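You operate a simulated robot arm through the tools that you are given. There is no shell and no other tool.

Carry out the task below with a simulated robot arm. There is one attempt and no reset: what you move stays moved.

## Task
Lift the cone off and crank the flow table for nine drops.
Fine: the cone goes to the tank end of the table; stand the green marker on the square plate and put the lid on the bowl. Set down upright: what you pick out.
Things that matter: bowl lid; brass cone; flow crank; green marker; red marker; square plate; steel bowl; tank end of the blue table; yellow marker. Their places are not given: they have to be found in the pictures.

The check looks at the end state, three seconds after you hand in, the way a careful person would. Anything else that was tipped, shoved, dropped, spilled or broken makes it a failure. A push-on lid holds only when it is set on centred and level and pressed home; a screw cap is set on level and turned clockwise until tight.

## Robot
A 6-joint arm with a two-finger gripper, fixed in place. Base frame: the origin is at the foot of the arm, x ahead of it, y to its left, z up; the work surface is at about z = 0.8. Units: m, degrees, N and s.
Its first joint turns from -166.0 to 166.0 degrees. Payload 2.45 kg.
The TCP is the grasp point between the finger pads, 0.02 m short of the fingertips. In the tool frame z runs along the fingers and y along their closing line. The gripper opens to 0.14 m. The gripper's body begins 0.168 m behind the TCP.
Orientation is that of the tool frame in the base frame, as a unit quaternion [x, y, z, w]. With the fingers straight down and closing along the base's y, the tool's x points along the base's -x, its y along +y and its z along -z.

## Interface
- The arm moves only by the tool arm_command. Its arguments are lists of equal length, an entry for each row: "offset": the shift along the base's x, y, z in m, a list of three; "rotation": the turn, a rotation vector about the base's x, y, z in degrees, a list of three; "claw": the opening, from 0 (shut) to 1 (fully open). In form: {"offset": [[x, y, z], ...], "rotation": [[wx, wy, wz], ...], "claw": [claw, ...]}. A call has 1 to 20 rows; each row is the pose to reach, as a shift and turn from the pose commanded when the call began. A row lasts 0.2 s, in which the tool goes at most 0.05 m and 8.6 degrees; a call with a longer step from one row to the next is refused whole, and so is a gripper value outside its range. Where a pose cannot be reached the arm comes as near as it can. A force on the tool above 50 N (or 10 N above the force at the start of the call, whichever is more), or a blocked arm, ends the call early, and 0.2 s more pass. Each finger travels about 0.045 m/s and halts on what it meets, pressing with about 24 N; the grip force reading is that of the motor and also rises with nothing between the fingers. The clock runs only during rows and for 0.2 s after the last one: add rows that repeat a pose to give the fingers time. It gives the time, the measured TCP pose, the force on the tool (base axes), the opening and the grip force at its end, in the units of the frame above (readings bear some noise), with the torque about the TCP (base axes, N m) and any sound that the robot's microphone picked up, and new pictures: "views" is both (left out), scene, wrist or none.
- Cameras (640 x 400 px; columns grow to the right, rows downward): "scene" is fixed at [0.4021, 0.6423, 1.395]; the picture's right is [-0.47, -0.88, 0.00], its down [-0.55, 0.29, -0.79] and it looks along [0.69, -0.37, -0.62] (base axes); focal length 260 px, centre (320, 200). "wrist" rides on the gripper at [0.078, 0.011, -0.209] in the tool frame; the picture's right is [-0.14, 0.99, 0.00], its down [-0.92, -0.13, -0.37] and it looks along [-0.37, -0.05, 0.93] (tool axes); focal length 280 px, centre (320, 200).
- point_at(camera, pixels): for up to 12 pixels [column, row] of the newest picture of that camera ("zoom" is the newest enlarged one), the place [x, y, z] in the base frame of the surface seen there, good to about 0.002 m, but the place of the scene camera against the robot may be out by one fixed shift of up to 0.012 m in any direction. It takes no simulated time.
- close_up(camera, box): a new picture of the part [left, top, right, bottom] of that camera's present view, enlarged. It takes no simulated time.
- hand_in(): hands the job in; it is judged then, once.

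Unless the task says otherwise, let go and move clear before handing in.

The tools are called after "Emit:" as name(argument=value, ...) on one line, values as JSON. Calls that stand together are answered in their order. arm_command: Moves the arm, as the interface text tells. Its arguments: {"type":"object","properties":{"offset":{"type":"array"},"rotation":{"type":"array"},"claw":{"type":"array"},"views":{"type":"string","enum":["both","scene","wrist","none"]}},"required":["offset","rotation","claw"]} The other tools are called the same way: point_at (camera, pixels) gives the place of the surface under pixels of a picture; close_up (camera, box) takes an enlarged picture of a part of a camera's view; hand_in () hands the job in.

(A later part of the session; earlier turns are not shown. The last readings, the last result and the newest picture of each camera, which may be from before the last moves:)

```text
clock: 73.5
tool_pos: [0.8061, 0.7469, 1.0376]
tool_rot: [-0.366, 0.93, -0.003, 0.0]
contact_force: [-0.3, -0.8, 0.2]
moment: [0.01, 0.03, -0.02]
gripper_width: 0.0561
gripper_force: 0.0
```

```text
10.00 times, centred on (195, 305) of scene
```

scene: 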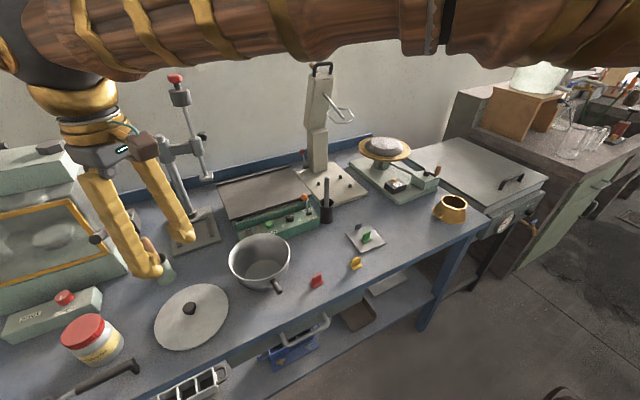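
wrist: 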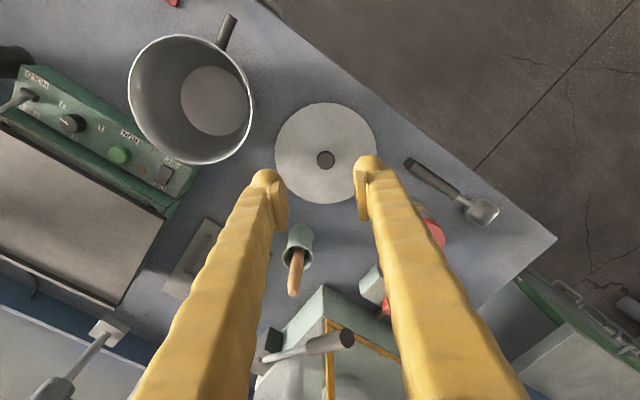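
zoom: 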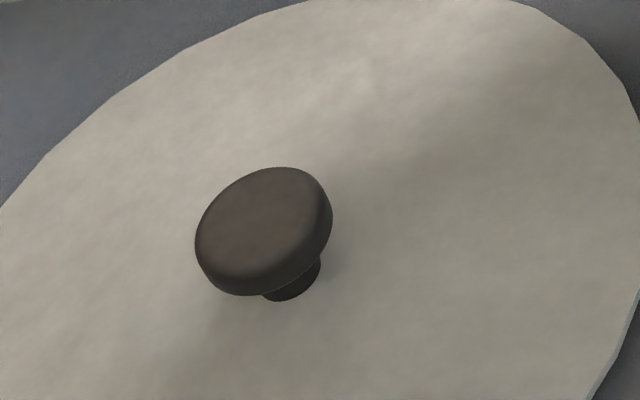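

The lid is centred at (0.818,0.765) with a 24 mm knob head, and the bowl rim is centred at (0.8475,0.582) with radius 0.0735. I'll come down over the knob and check that vertical reach holds here.

Emit:
arm_command(offset=[[0.004, 0.006, -0.03], [0.008, 0.012, -0.07], [0.012, 0.018, -0.11], [0.012, 0.018, -0.15], [0.012, 0.018, -0.17], [0.012, 0.018, -0.17]], rotation=[[0, 0, 0], [0, 0, 0], [0, 0, 0], [0, 0, 0], [0, 0, 0], [0, 0, 0]], claw=[0.4, 0.4, 0.4, 0.4, 0.4, 0.4])

Emit:
close_up(camera="wrist", box=[240, 110, 400, 270])

```text
clock: 74.8
tool_pos: [0.8206, 0.765, 0.867]
tool_rot: [-0.366, 0.931, -0.004, 0.0]
contact_force: [-0.6, 0.1, -0.6]
moment: [0.04, 0.01, 0.0]
gripper_width: 0.056
gripper_force: 0.1
```

scene: 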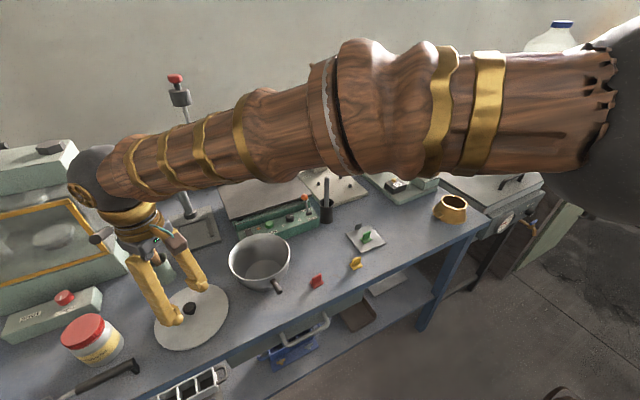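
wrist: 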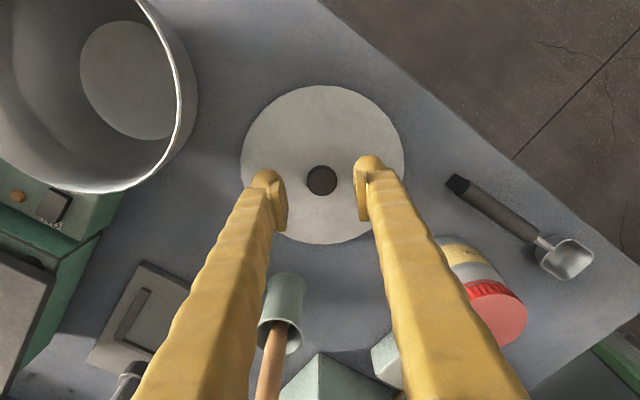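

```text
2.50 times, centred on (320, 190) of wrist
```

zoom: 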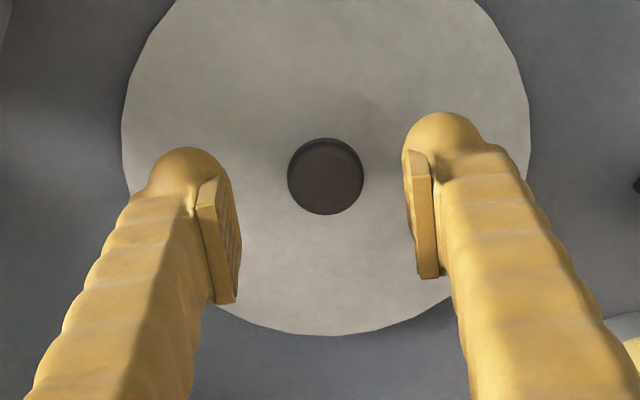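

Vertical reach is fine here. I'll re-measure the knob at this closer range, zoom (326,176).

Emit:
point_at(camera="zoom", pixels=[[326, 178], [292, 178], [360, 178], [326, 145], [326, 211], [326, 225], [326, 120], [250, 176], [330, 330], [328, 20], [128, 150], [525, 150]])

Emit:
close_up(camera="scene", box=[140, 270, 240, 350])

```text
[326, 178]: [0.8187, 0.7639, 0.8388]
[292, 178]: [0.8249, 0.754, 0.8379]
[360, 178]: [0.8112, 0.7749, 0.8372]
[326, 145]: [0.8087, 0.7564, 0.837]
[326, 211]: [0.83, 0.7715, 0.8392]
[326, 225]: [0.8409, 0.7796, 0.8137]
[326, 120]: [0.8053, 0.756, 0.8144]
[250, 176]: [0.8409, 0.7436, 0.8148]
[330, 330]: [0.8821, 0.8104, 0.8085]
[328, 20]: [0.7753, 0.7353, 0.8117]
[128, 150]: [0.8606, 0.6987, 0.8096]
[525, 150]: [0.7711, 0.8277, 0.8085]
```

```text
5.00 times, centred on (190, 310) of scene
```

zoom: 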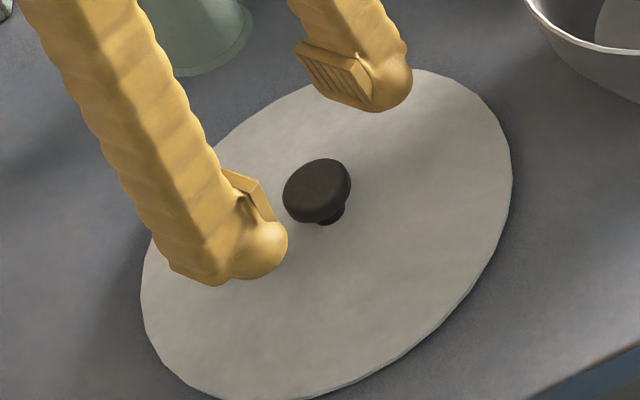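

The knob centre is (0.8185,0.7643). I'll trim out the half-degree tool lean, come down to TCP z≈0.838 and close on the knob head.

Emit:
arm_command(offset=[[-0.002, -0.001, -0.01], [-0.002, -0.001, -0.02], [-0.002, -0.001, -0.026], [-0.002, -0.001, -0.0285], [-0.002, -0.001, -0.0285], [-0.002, -0.001, -0.0285], [-0.002, -0.001, -0.0285], [-0.002, -0.001, -0.0285]], rotation=[[0.4, 0.2, 0], [0.4, 0.2, 0], [0.4, 0.2, 0], [0.4, 0.2, 0], [0.4, 0.2, 0], [0.4, 0.2, 0], [0.4, 0.2, 0], [0.4, 0.2, 0]], claw=[0.4, 0.4, 0.35, 0.3, 0.22, 0.15, 0.1, 0.1])

Emit:
close_up(camera="scene", box=[140, 270, 240, 350])

Emit:
close_up(camera="wrist", box=[240, 110, 400, 270])

```text
clock: 76.7
tool_pos: [0.8185, 0.7622, 0.8397]
tool_rot: [-0.367, 0.93, 0.001, 0.001]
contact_force: [-0.9, 1.1, 3.4]
moment: [0.28, 0.23, -0.02]
gripper_width: 0.0247
gripper_force: 23.8
```

scene: 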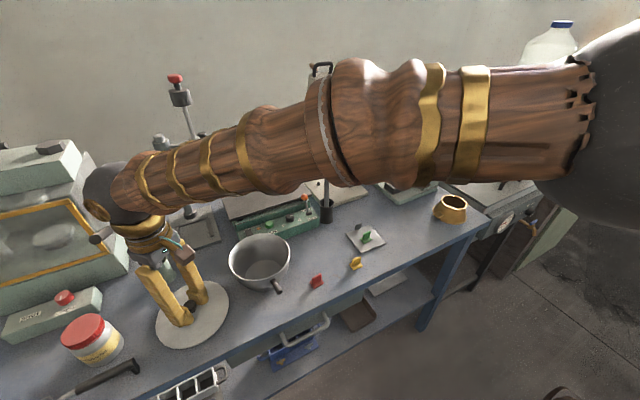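
wrist: 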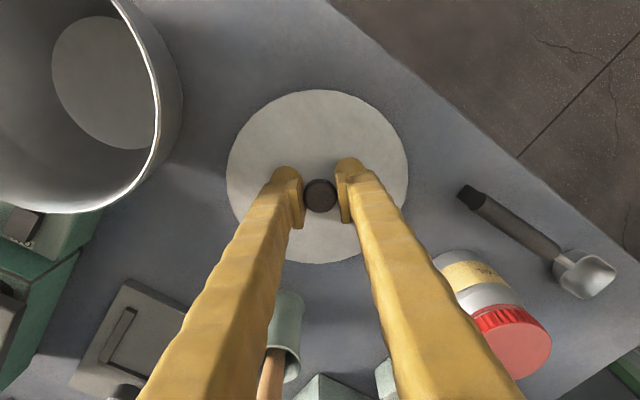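

```text
5.00 times, centred on (190, 310) of scene
```

zoom: 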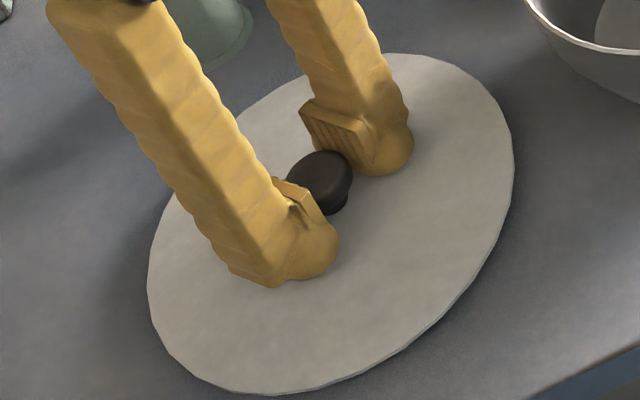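

```text
2.50 times, centred on (320, 190) of wrist
```

zoom: 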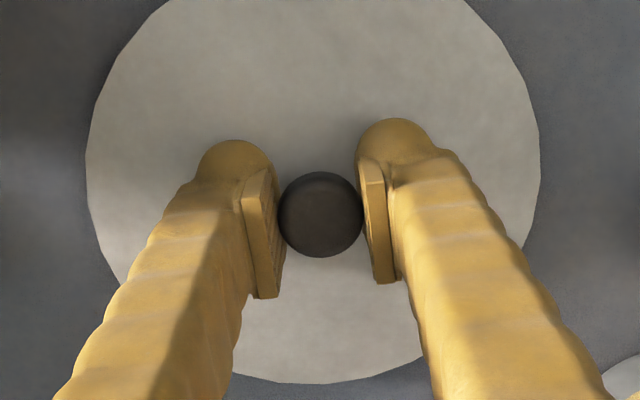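

The knob head is held at 24.7 mm with 24 N. I'll lift slowly and check that the lid hangs level.

Emit:
arm_command(offset=[[0, 0, 0.002], [0, 0, 0.005], [0, 0, 0.01], [0, 0, 0.016], [0, 0, 0.024], [0, 0, 0.032], [0, 0, 0.04], [0, 0, 0.04]], rotation=[[0, 0, 0], [0, 0, 0], [0, 0, 0], [0, 0, 0], [0, 0, 0], [0, 0, 0], [0, 0, 0], [0, 0, 0]], claw=[0.05, 0.05, 0.05, 0.05, 0.05, 0.05, 0.05, 0.05])

Emit:
close_up(camera="scene", box=[130, 250, 250, 350])

Emit:
point_at(camera="wrist", pixels=[[320, 105], [240, 150], [400, 150], [325, 250], [245, 210], [395, 210], [318, 120], [300, 240], [320, 195]])

```text
clock: 78.5
tool_pos: [0.8202, 0.7644, 0.8806]
tool_rot: [-0.367, 0.93, -0.001, 0.0]
contact_force: [1.2, -0.2, -0.6]
moment: [0.02, 0.02, -0.05]
gripper_width: 0.0245
gripper_force: 23.9
```

scene: 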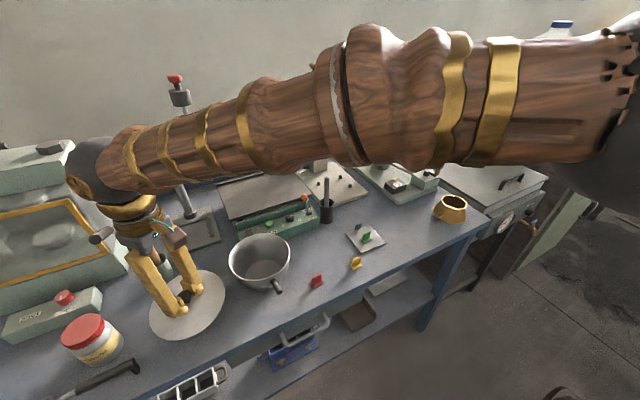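
wrist: 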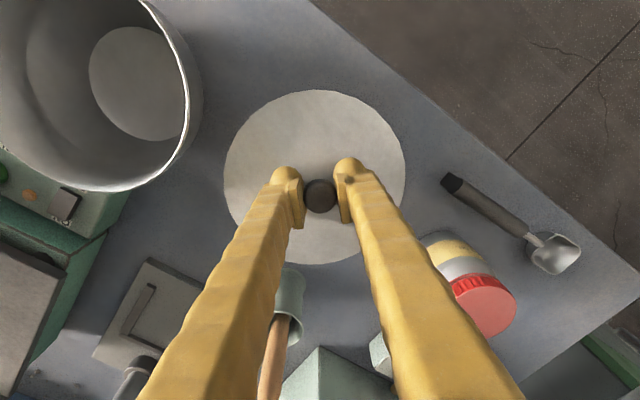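

```text
4.00 times, centred on (190, 300) of scene
```

zoom: 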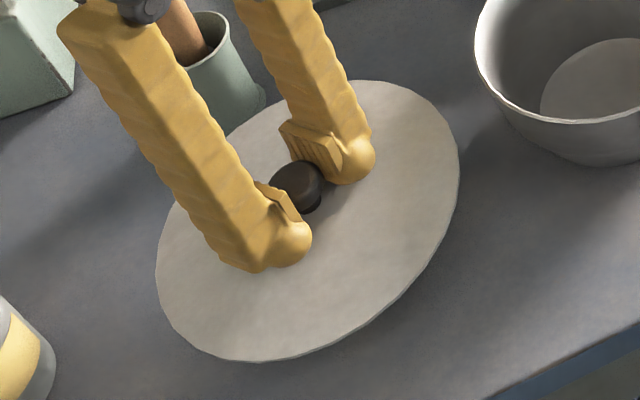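

```text
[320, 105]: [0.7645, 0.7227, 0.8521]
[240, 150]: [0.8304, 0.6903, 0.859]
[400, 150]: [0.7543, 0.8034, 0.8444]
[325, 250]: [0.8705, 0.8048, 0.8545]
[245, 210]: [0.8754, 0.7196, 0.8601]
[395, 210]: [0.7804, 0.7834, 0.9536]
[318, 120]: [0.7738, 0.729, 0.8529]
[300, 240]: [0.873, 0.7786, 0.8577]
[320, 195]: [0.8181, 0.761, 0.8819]
```

Points on the lid show the left side at z≈0.859 and the right at 0.844, so it may hang about 6° off level. I'll verify with the scene camera.

Emit:
point_at(camera="scene", pixels=[[220, 290], [205, 276], [222, 303], [205, 322], [180, 332], [160, 325], [155, 305], [190, 322], [212, 282], [170, 336]])

Emit:
point_at(camera="wrist", pixels=[[260, 120], [230, 165], [235, 190], [345, 100], [375, 120], [395, 140], [400, 165], [330, 258], [350, 250], [290, 255], [330, 130], [270, 150]])

Emit:
close_up(camera="wrist", box=[220, 80, 420, 280])

```text
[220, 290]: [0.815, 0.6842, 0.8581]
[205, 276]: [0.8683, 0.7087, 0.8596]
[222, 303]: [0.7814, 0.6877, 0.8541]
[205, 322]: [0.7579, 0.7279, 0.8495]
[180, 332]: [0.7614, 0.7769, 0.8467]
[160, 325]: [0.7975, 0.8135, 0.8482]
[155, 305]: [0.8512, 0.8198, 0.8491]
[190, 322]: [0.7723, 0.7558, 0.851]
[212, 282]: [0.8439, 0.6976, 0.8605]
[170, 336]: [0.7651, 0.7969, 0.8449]
```

```text
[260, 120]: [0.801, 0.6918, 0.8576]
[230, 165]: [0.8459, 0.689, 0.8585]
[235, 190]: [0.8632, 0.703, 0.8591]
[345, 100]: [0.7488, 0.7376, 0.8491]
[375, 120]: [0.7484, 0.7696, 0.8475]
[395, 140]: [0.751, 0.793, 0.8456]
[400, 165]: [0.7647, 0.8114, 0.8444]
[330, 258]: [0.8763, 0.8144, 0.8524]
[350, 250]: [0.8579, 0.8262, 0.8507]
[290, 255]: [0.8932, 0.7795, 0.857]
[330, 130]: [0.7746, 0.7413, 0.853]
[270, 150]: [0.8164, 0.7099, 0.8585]
```

```text
2.00 times, centred on (320, 180) of wrist
```

zoom: 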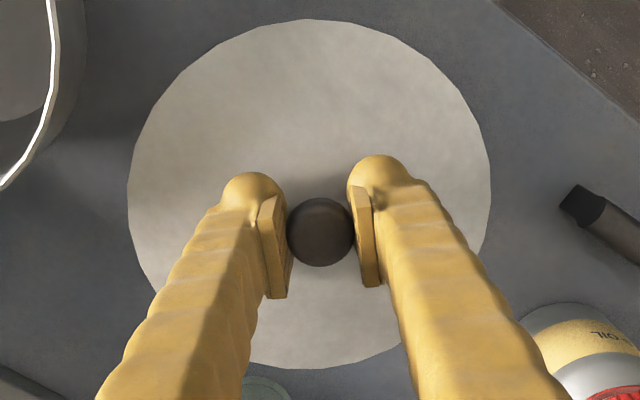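

Both cameras agree: the lid hangs about 7° off level along the closing line because I only hold the rounded top of the knob. I'll set it back down in the same place and regrip 4 mm lower.

Emit:
arm_command(offset=[[0, 0, -0.012], [0, 0, -0.024], [0, 0, -0.032], [0, 0, -0.037], [0, 0, -0.039], [0, 0, -0.039], [0, 0, -0.039], [0, 0, -0.039], [0, 0, -0.041], [0, 0, -0.043], [0, 0, -0.044]], rotation=[[0, 0, 0], [0, 0, 0], [0, 0, 0], [0, 0, 0], [0, 0, 0], [0, 0, 0], [0, 0, 0], [0, 0, 0], [0, 0, 0], [0, 0, 0], [0, 0, 0]], claw=[0.05, 0.05, 0.05, 0.05, 0.05, 0.18, 0.26, 0.3, 0.3, 0.3, 0.3])

Emit:
close_up(camera="scene", box=[140, 270, 240, 350])

Emit:
close_up(camera="wrist", box=[220, 80, 420, 280])

Emit:
point_at(camera="zoom", pixels=[[320, 230], [285, 235], [350, 235], [320, 262], [320, 205], [300, 60], [160, 150], [470, 150], [330, 350]])

```text
clock: 80.8
tool_pos: [0.8192, 0.7636, 0.835]
tool_rot: [-0.367, 0.93, 0.0, 0.001]
contact_force: [-0.3, -1.7, -0.5]
moment: [0.01, 0.01, 0.03]
gripper_width: 0.0417
gripper_force: 0.0
```

scene: 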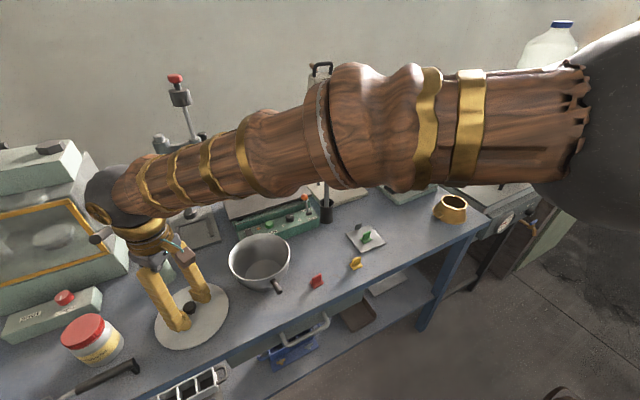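
wrist: 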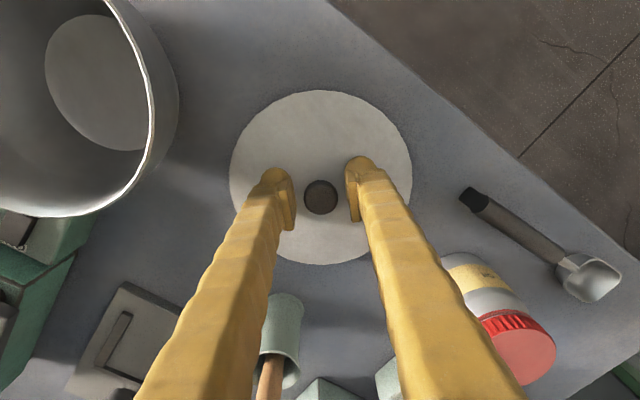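

```text
5.00 times, centred on (190, 310) of scene
```

zoom: 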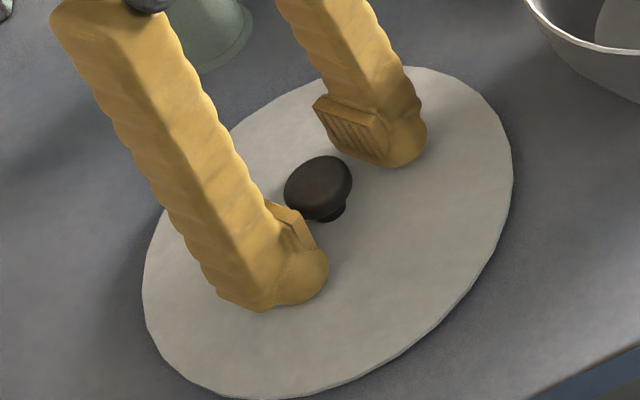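

```text
2.00 times, centred on (320, 180) of wrist
```

zoom: 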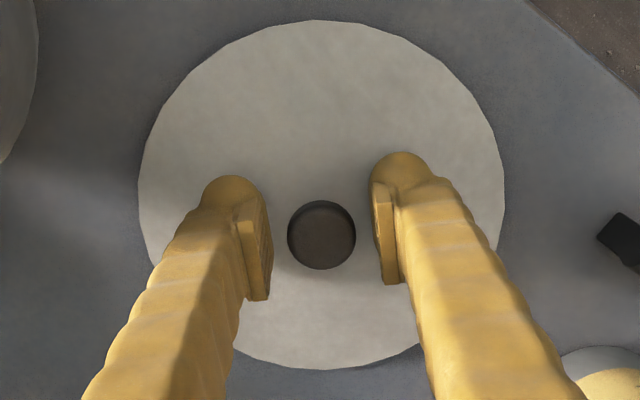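

```text
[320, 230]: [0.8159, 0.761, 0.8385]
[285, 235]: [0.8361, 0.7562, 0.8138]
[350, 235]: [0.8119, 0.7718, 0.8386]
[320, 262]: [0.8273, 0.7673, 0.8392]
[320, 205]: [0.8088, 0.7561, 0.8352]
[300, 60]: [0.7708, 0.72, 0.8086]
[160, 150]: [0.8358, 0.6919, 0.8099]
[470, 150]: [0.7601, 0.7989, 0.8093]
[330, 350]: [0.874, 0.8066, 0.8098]
```

The lid is flat again and the pads are 4–5 mm lower now (TCP z 0.835, no contact). I'll close, then lift a little and check for level.

Emit:
arm_command(offset=[[0, 0, 0], [0, 0, 0], [0, 0, 0], [0, 0, 0], [0, 0, 0.003], [0, 0, 0.008], [0, 0, 0.016], [0, 0, 0.025], [0, 0, 0.035], [0, 0, 0.045], [0, 0, 0.045]], rotation=[[0, 0, 0], [0, 0, 0], [0, 0, 0], [0, 0, 0], [0, 0, 0], [0, 0, 0], [0, 0, 0], [0, 0, 0], [0, 0, 0], [0, 0, 0], [0, 0, 0]], claw=[0.2, 0.12, 0.08, 0.05, 0.05, 0.05, 0.05, 0.05, 0.05, 0.05, 0.05])

Emit:
point_at(camera="wrist", pixels=[[260, 120], [230, 165], [235, 190], [345, 100], [375, 120], [395, 140], [400, 165], [330, 255], [350, 248], [290, 250], [330, 130], [270, 150]])

Emit:
close_up(camera="scene", box=[130, 250, 250, 350])

```text
clock: 83.2
tool_pos: [0.8194, 0.7622, 0.8797]
tool_rot: [-0.366, 0.931, 0.0, 0.0]
contact_force: [0.4, 0.5, -1.2]
moment: [-0.02, 0.02, -0.01]
gripper_width: 0.0233
gripper_force: 23.9
```

scene: 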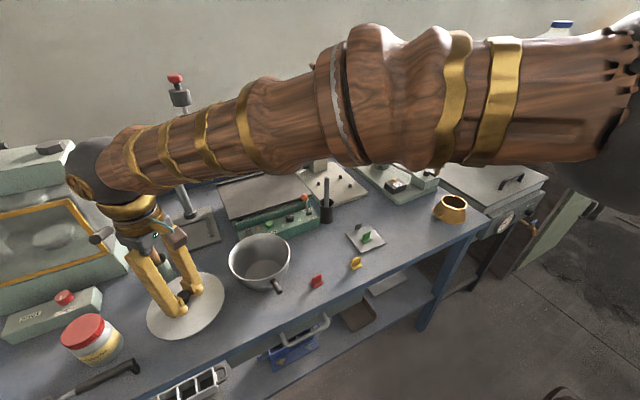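
wrist: 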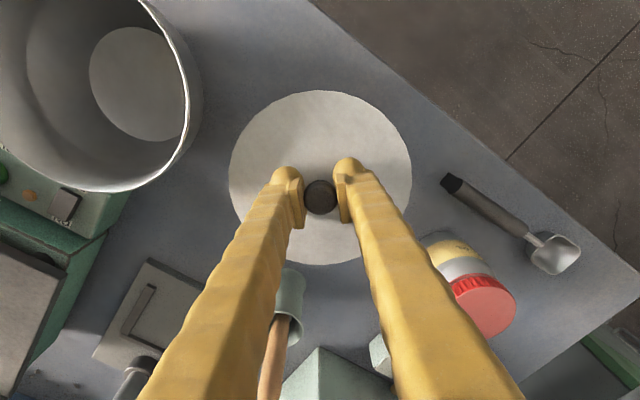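

```text
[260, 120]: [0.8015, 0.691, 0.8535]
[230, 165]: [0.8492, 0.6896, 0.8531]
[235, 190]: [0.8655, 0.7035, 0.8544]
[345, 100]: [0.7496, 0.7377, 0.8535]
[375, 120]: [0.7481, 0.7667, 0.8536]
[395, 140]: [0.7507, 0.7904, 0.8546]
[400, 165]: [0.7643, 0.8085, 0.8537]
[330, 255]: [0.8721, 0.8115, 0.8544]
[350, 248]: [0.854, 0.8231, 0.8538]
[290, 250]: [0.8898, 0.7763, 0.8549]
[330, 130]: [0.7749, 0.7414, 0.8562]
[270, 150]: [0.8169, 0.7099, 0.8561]
```

```text
4.00 times, centred on (190, 300) of scene
```

zoom: 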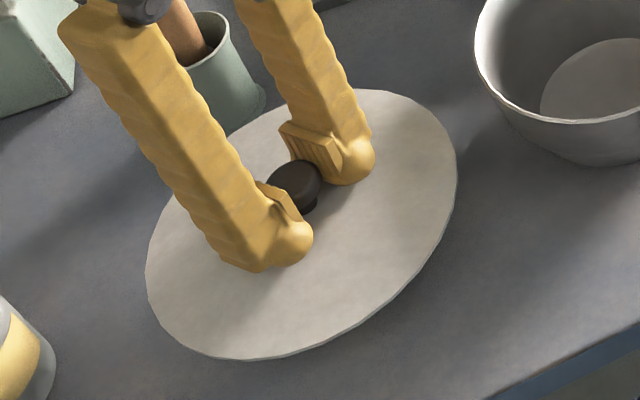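

The lid hangs level now (edges z 0.853–0.855). Before carrying it I'll re-measure the bowl rim from here, since the lid will hide it later.

Emit:
arm_command(offset=[[0, 0, 0.01], [0, 0, 0.025], [0, 0, 0.045], [0, 0, 0.065], [0, 0, 0.08], [0, 0, 0.09], [0, 0, 0.09]], rotation=[[0, 0, 0], [0, 0, 0], [0, 0, 0], [0, 0, 0], [0, 0, 0], [0, 0, 0], [0, 0, 0]], claw=[0.05, 0.05, 0.05, 0.05, 0.05, 0.05, 0.05])

Emit:
close_up(camera="wrist", box=[80, 0, 280, 180])

Emit:
close_up(camera="scene", box=[215, 220, 305, 300])

```text
clock: 84.8
tool_pos: [0.8198, 0.7647, 0.9706]
tool_rot: [-0.367, 0.93, 0.0, 0.001]
contact_force: [0.1, 0.1, -0.3]
moment: [-0.04, 0.03, 0.02]
gripper_width: 0.0235
gripper_force: 24.3
```

scene: 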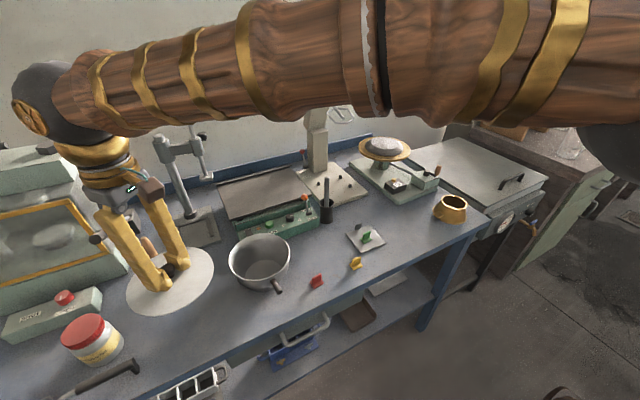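
wrist: 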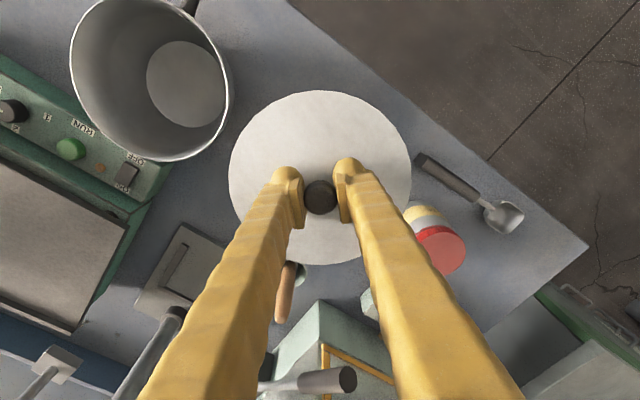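

```text
2.22 times, centred on (180, 90) of wrist
```

zoom: 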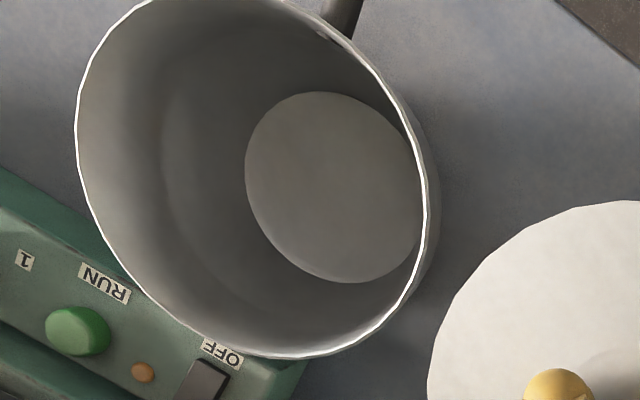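

```text
5.00 times, centred on (260, 260) of scene
```

zoom: 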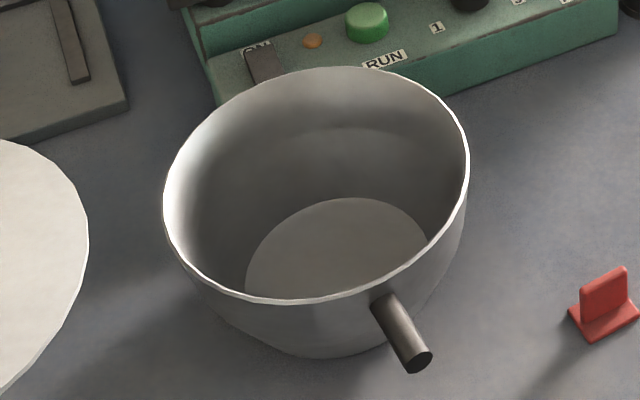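

I'll query rim points in both the scene and wrist pictures.

Emit:
point_at(camera="zoom", pixels=[[164, 200], [172, 165], [200, 125], [250, 88], [320, 69], [400, 80], [450, 118], [467, 160], [440, 235], [380, 283], [300, 300], [200, 262]])

Emit:
close_up(camera="wrist", box=[60, 0, 240, 170])

```text
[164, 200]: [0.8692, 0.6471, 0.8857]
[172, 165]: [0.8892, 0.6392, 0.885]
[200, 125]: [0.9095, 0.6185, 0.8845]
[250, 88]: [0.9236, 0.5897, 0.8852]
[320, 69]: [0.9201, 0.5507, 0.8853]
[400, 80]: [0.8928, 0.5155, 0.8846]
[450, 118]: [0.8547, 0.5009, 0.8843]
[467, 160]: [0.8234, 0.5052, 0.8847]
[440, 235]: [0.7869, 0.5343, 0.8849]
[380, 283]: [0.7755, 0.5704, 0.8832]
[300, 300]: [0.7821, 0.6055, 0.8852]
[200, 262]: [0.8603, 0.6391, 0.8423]
```

```text
2.35 times, centred on (150, 85) of wrist
```

zoom: 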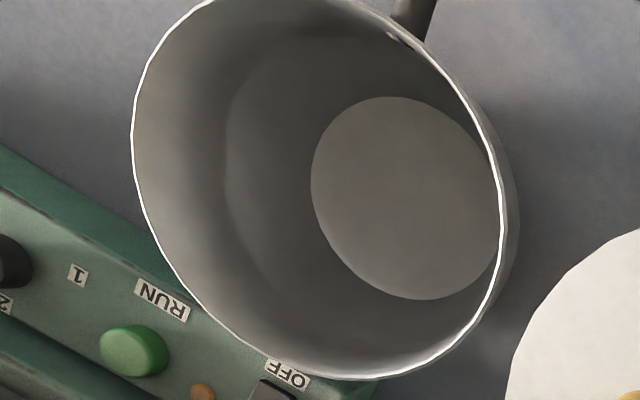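

The scene fit gives a rim centre of (0.850,0.575), with the camera's fixed shift. The knob shows the same shift of about -7 mm in y. Now the wrist points.

Emit:
point_at(camera="zoom", pixels=[[132, 130], [137, 190], [150, 55], [180, 18], [165, 255], [220, 324], [300, 367], [385, 377], [450, 353], [490, 300], [502, 230], [485, 130]])

Emit:
point_at(camera="wrist", pixels=[[320, 196], [310, 185], [330, 185], [320, 94], [232, 165], [409, 165], [245, 225], [325, 262], [360, 104], [270, 112]])

```text
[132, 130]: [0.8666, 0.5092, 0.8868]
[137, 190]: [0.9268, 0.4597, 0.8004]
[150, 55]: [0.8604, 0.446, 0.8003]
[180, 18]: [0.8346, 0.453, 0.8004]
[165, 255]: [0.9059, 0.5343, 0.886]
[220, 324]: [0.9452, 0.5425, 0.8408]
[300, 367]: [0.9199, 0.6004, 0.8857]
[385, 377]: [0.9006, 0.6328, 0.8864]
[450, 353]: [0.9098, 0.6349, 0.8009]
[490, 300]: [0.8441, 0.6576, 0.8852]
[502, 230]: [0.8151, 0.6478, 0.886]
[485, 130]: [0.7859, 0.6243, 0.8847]
```

```text
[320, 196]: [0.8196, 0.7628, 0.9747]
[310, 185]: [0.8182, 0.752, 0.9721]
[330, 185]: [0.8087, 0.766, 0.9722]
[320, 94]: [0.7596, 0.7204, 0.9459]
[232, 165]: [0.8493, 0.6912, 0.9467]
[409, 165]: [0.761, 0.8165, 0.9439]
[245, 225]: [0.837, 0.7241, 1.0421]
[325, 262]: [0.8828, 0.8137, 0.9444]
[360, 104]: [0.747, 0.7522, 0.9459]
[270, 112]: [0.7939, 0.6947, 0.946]
```

The wrist fit puts the bowl centre at (0.848,0.5825) and the lid centre at (0.820,0.7645), under the TCP. So the shift is about (+0.028,-0.182). I'll carry the lid across at this height.

Emit:
arm_command(offset=[[0.0015, -0.01, 0], [0.005, -0.03, 0], [0.01, -0.06, 0], [0.015, -0.093, 0], [0.02, -0.126, 0], [0.024, -0.154, 0], [0.0265, -0.173, 0], [0.0277, -0.182, 0], [0.0277, -0.182, 0]], rotation=[[0, 0, 0], [0, 0, 0], [0, 0, 0], [0, 0, 0], [0, 0, 0], [0, 0, 0], [0, 0, 0], [0, 0, 0], [0, 0, 0]], claw=[0.05, 0.05, 0.05, 0.05, 0.05, 0.05, 0.05, 0.05, 0.05])

Emit:
close_up(camera="scene", box=[200, 200, 320, 300])

Emit:
close_up(camera="wrist", box=[200, 60, 440, 300])

```text
clock: 86.8
tool_pos: [0.845, 0.5797, 0.9716]
tool_rot: [-0.366, 0.931, 0.0, 0.0]
contact_force: [0.4, 0.5, -0.5]
moment: [0.0, 0.03, -0.03]
gripper_width: 0.0235
gripper_force: 23.5
```

scene: 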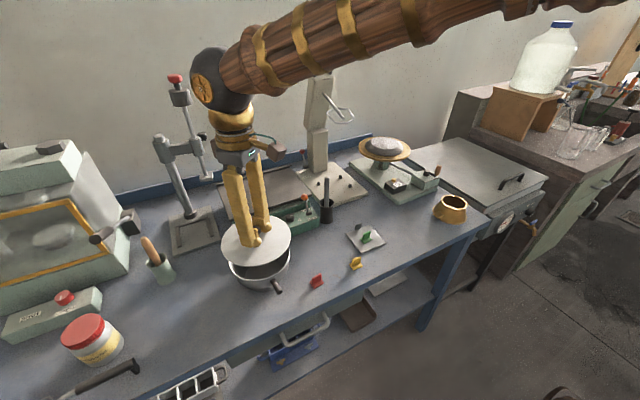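
wrist: 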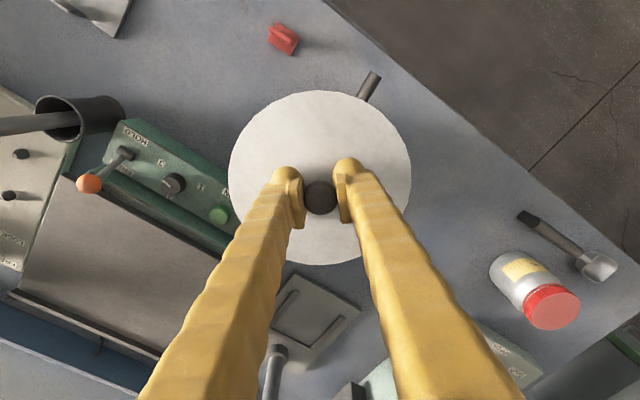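

```text
4.00 times, centred on (260, 250) of scene
```

zoom: 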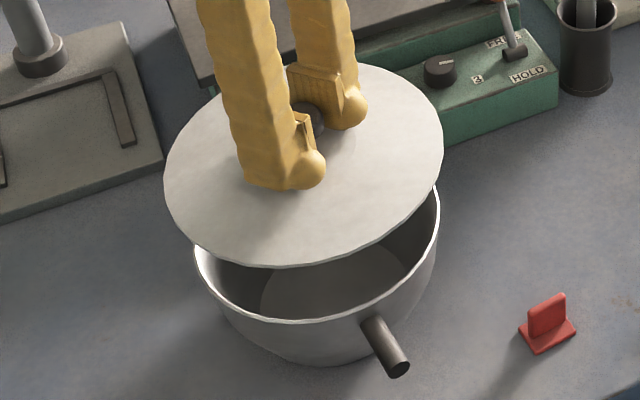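

```text
1.67 times, centred on (320, 180) of wrist
```

zoom: 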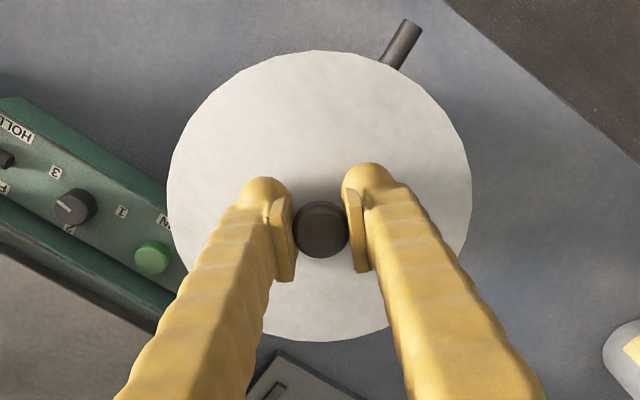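

The lid is over the bowl. I'll compare the lid and rim centres in the same scene camera, so its fixed shift cancels.

Emit:
point_at(camera="scene", pixels=[[242, 233], [247, 246], [260, 253.5], [272, 255.5], [287, 252], [302, 240.5], [309.5, 229], [309.8, 221], [300, 209.5], [291, 205], [245, 221], [251, 215]])

Emit:
point_at(camera="zoom", pixels=[[320, 54], [170, 180], [185, 140], [468, 180], [455, 130], [425, 95], [230, 82], [370, 335], [300, 338], [320, 230], [200, 115], [440, 265]])

```text
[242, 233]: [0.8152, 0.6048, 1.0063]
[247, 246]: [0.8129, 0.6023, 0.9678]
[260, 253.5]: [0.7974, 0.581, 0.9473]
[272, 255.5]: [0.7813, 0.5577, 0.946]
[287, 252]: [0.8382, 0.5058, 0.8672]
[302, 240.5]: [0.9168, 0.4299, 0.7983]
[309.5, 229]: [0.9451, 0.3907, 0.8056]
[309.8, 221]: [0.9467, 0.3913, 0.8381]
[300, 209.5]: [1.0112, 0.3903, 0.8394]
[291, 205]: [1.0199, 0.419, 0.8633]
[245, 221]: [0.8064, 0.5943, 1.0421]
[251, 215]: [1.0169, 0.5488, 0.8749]
```

```text
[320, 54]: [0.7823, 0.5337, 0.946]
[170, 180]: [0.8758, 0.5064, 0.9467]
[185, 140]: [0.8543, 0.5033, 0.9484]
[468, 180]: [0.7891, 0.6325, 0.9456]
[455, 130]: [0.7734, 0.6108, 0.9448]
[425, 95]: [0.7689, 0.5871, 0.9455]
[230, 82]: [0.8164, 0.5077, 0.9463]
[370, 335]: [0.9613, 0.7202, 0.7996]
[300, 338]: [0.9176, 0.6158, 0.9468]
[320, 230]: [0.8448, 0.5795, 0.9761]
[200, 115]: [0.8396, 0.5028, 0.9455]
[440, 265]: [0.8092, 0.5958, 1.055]
```

I misread the zoom window, so I'll query the lid edge again with the right scene pixels.

Emit:
point_at(camera="scene", pixels=[[222, 243], [227.5, 255.5], [240.5, 264], [252.5, 265.3], [267.5, 261.5], [282.5, 249.5], [289, 237.5], [289.5, 232], [280, 222.5], [271, 218], [226, 234], [257, 228]])

Emit:
close_up(camera="scene", box=[205, 205, 305, 280])

```text
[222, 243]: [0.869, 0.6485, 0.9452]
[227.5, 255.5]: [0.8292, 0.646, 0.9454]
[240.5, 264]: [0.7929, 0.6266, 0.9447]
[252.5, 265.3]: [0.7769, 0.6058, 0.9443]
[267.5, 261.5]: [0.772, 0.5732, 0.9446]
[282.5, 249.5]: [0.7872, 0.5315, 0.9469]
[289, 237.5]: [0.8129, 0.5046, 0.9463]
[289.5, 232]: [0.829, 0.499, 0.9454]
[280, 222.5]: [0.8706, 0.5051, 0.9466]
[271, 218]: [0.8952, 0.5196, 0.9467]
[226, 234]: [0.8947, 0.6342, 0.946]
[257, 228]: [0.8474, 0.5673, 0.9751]
```

```text
5.33 times, centred on (255, 242) of scene
```

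zoom: 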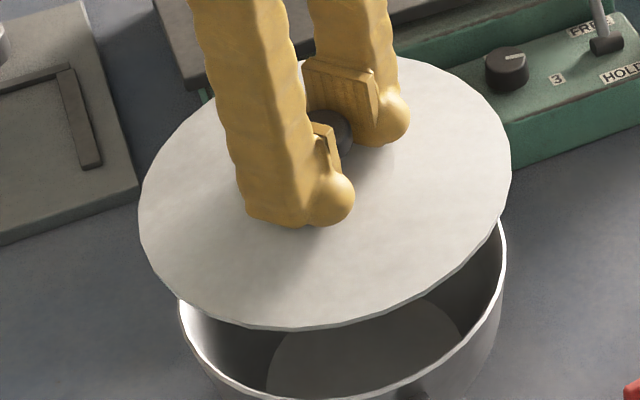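

The scene and wrist estimates both suggest the lid should go a few millimetres +x and slightly +y. I'll take fresh pose readings to average out noise before correcting.

Emit:
arm_command(offset=[[0, 0, 0], [0, 0, 0]], rotation=[[0, 0, 0], [0, 0, 0]], claw=[0.05, 0.05], views="none")

Emit:
arm_command(offset=[[0.0025, 0.002, -0.01], [0.0025, 0.002, -0.02], [0.0025, 0.002, -0.03], [0.0025, 0.002, -0.038], [0.0025, 0.002, -0.038], [0.0025, 0.002, -0.038]], rotation=[[0, 0, 0], [0, 0, 0], [0, 0, 0], [0, 0, 0], [0, 0, 0], [0, 0, 0]], claw=[0.05, 0.05, 0.05, 0.05, 0.05, 0.05])

Emit:
close_up(camera="scene", box=[205, 215, 305, 300])

Emit:
close_up(camera="wrist", box=[210, 80, 430, 280])

```text
clock: 87.5
tool_pos: [0.8451, 0.579, 0.9718]
tool_rot: [-0.366, 0.93, 0.001, 0.0]
contact_force: [-0.1, 0.0, -1.0]
moment: [-0.02, 0.0, 0.0]
gripper_width: 0.0237
gripper_force: 23.7
```

```text
clock: 88.8
tool_pos: [0.8484, 0.5817, 0.9331]
tool_rot: [-0.366, 0.931, 0.001, 0.0]
contact_force: [0.3, -1.0, -1.0]
moment: [0.0, 0.01, 0.04]
gripper_width: 0.0236
gripper_force: 24.2
```

scene: 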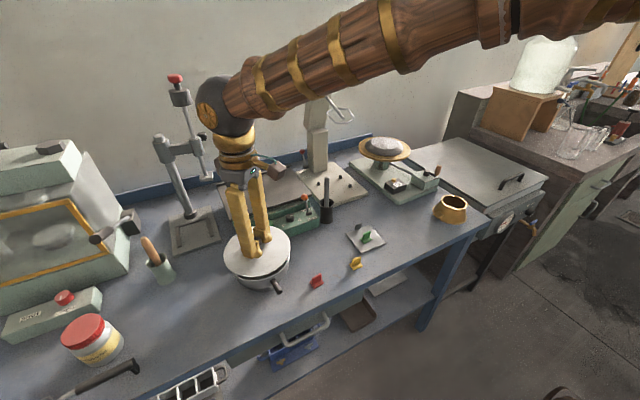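
wrist: 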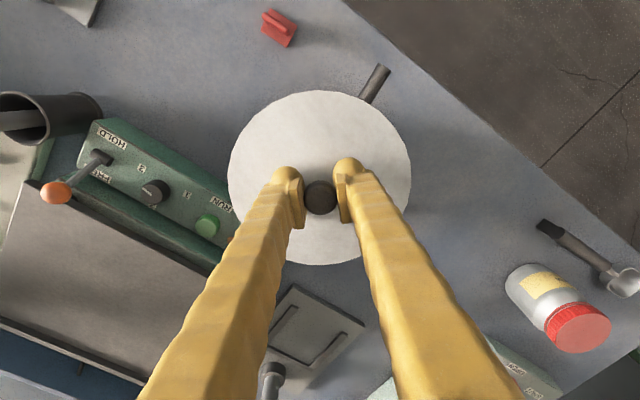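

```text
4.71 times, centred on (255, 258) of scene
```

zoom: 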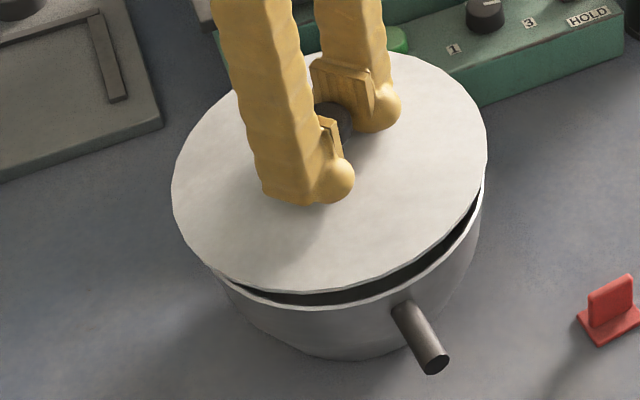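

```text
2.00 times, centred on (320, 180) of wrist
```

zoom: 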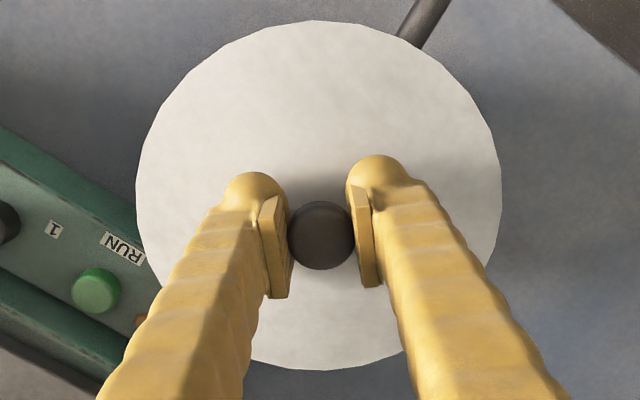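

The lid is level just above the rim and the centres agree to within about 2 mm. I'll lower it in millimetre steps and watch the force for where it meets the rim.

Emit:
arm_command(offset=[[0, -0.001, -0.003], [0, -0.001, -0.006], [0, -0.001, -0.008], [0, -0.001, -0.009], [0, -0.001, -0.01], [0, -0.001, -0.011], [0, -0.001, -0.012]], rotation=[[0, 0, 0], [0, 0, 0], [0, 0, 0], [0, 0, 0], [0, 0, 0], [0, 0, 0], [0, 0, 0]], claw=[0.05, 0.05, 0.05, 0.05, 0.05, 0.05, 0.05])

Emit:
close_up(camera="scene", box=[205, 215, 305, 300])

```text
clock: 90.5
tool_pos: [0.8496, 0.5821, 0.9202]
tool_rot: [-0.367, 0.93, 0.0, 0.0]
contact_force: [-0.7, 0.2, -1.2]
moment: [0.02, -0.03, -0.01]
gripper_width: 0.0233
gripper_force: 24.2
```

scene: 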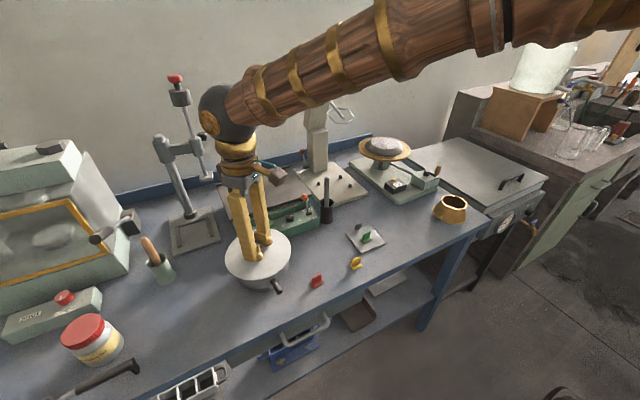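
wrist: 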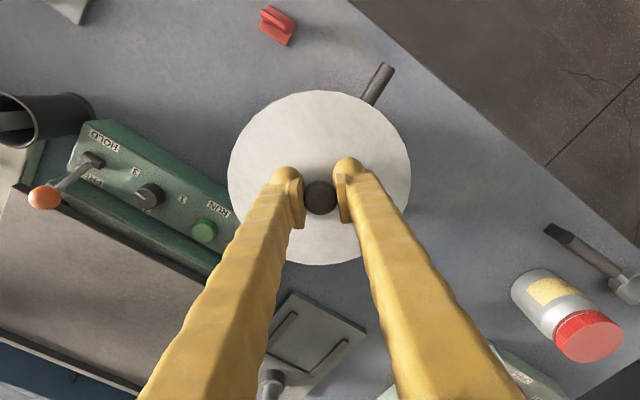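

```text
4.71 times, centred on (255, 258) of scene
```

zoom: 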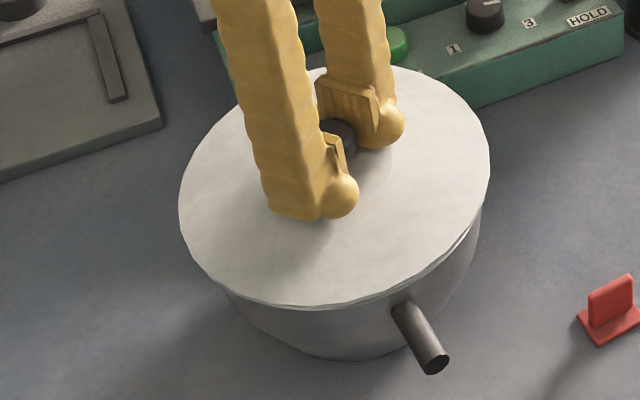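

There's no contact yet at TCP z 0.920. The lid's left overhang looks slightly larger than the right, so I'll nudge 2 mm toward picture-right and keep lowering.

Emit:
arm_command(offset=[[-0.001, -0.0015, 0], [-0.001, -0.0015, -0.001], [-0.001, -0.0015, -0.002], [-0.001, -0.0015, -0.003], [-0.001, -0.0015, -0.004]], rotation=[[0, 0, 0], [0, 0, 0], [0, 0, 0], [0, 0, 0], [0, 0, 0]], claw=[0.05, 0.05, 0.05, 0.05, 0.05])

Emit:
close_up(camera="scene", box=[205, 215, 305, 300])

```text
clock: 91.7
tool_pos: [0.8471, 0.5801, 0.9157]
tool_rot: [-0.366, 0.93, 0.0, 0.0]
contact_force: [0.2, -0.1, -0.7]
moment: [0.01, 0.02, 0.01]
gripper_width: 0.0237
gripper_force: 24.2
```

scene: 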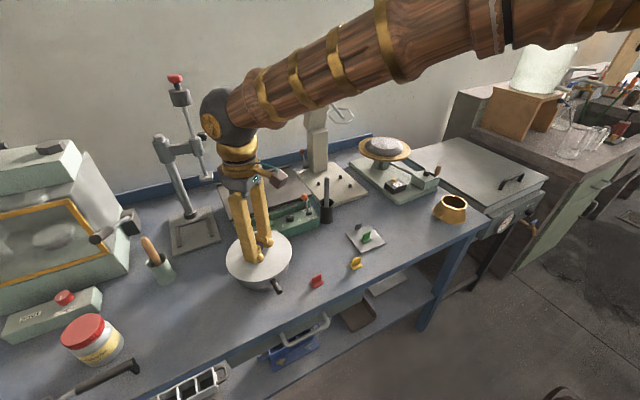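
wrist: 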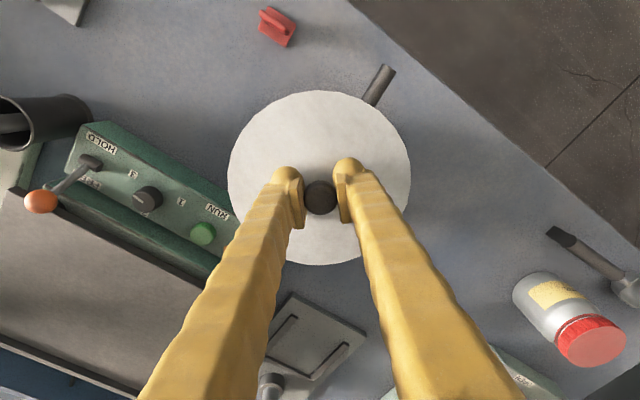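

```text
4.71 times, centred on (255, 258) of scene
```

zoom: 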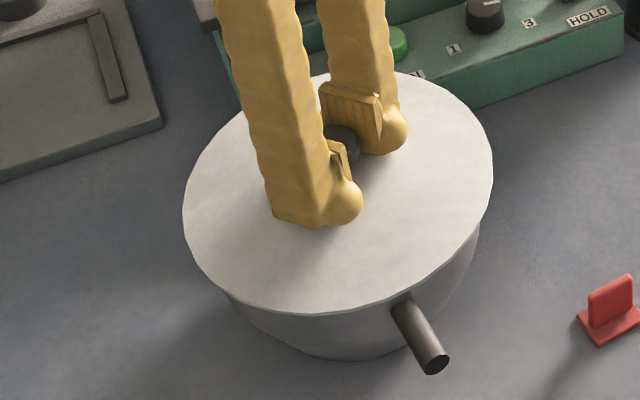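

There's still no contact, so the lid's inner part has entered the bowl without touching the rim. I'll continue down gently until it bears.

Emit:
arm_command(offset=[[-0.0004, -0.0007, -0.001], [-0.0004, -0.0007, -0.002], [-0.0004, -0.0007, -0.003], [-0.0004, -0.0007, -0.004], [-0.0004, -0.0007, -0.005]], rotation=[[0, 0, 0], [0, 0, 0], [0, 0, 0], [0, 0, 0], [0, 0, 0]], claw=[0.05, 0.05, 0.05, 0.05, 0.05])

Emit:
close_up(camera="scene", box=[205, 215, 305, 300])

```text
clock: 92.8
tool_pos: [0.8465, 0.5797, 0.9139]
tool_rot: [-0.366, 0.93, 0.0, 0.001]
contact_force: [-0.3, 0.1, 22.4]
moment: [0.06, -0.02, 0.02]
gripper_width: 0.0235
gripper_force: 23.6
```

scene: 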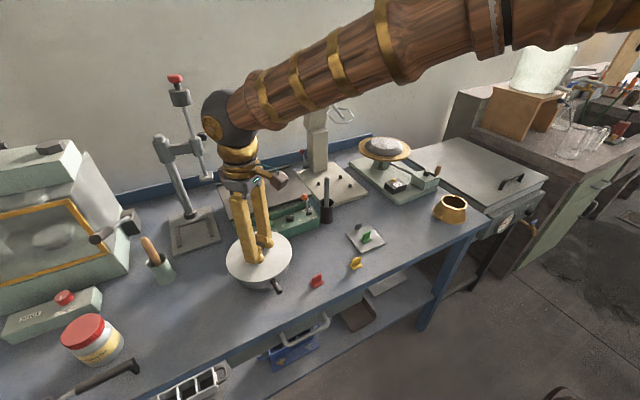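
wrist: 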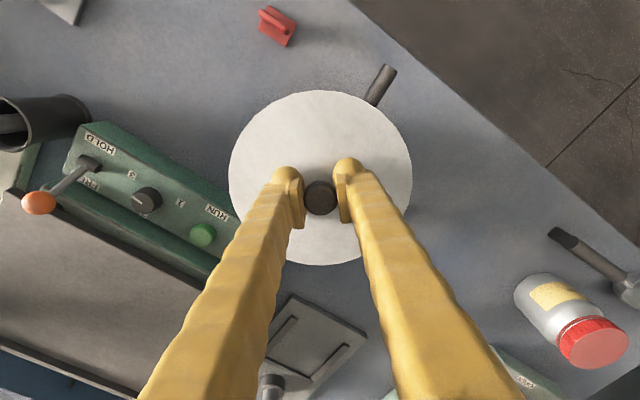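

```text
4.71 times, centred on (255, 258) of scene
```

zoom: 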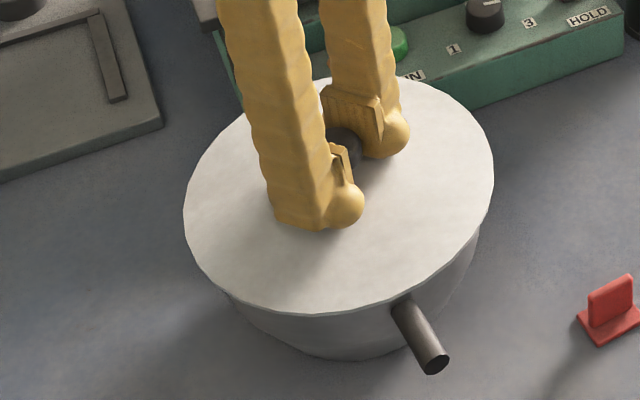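

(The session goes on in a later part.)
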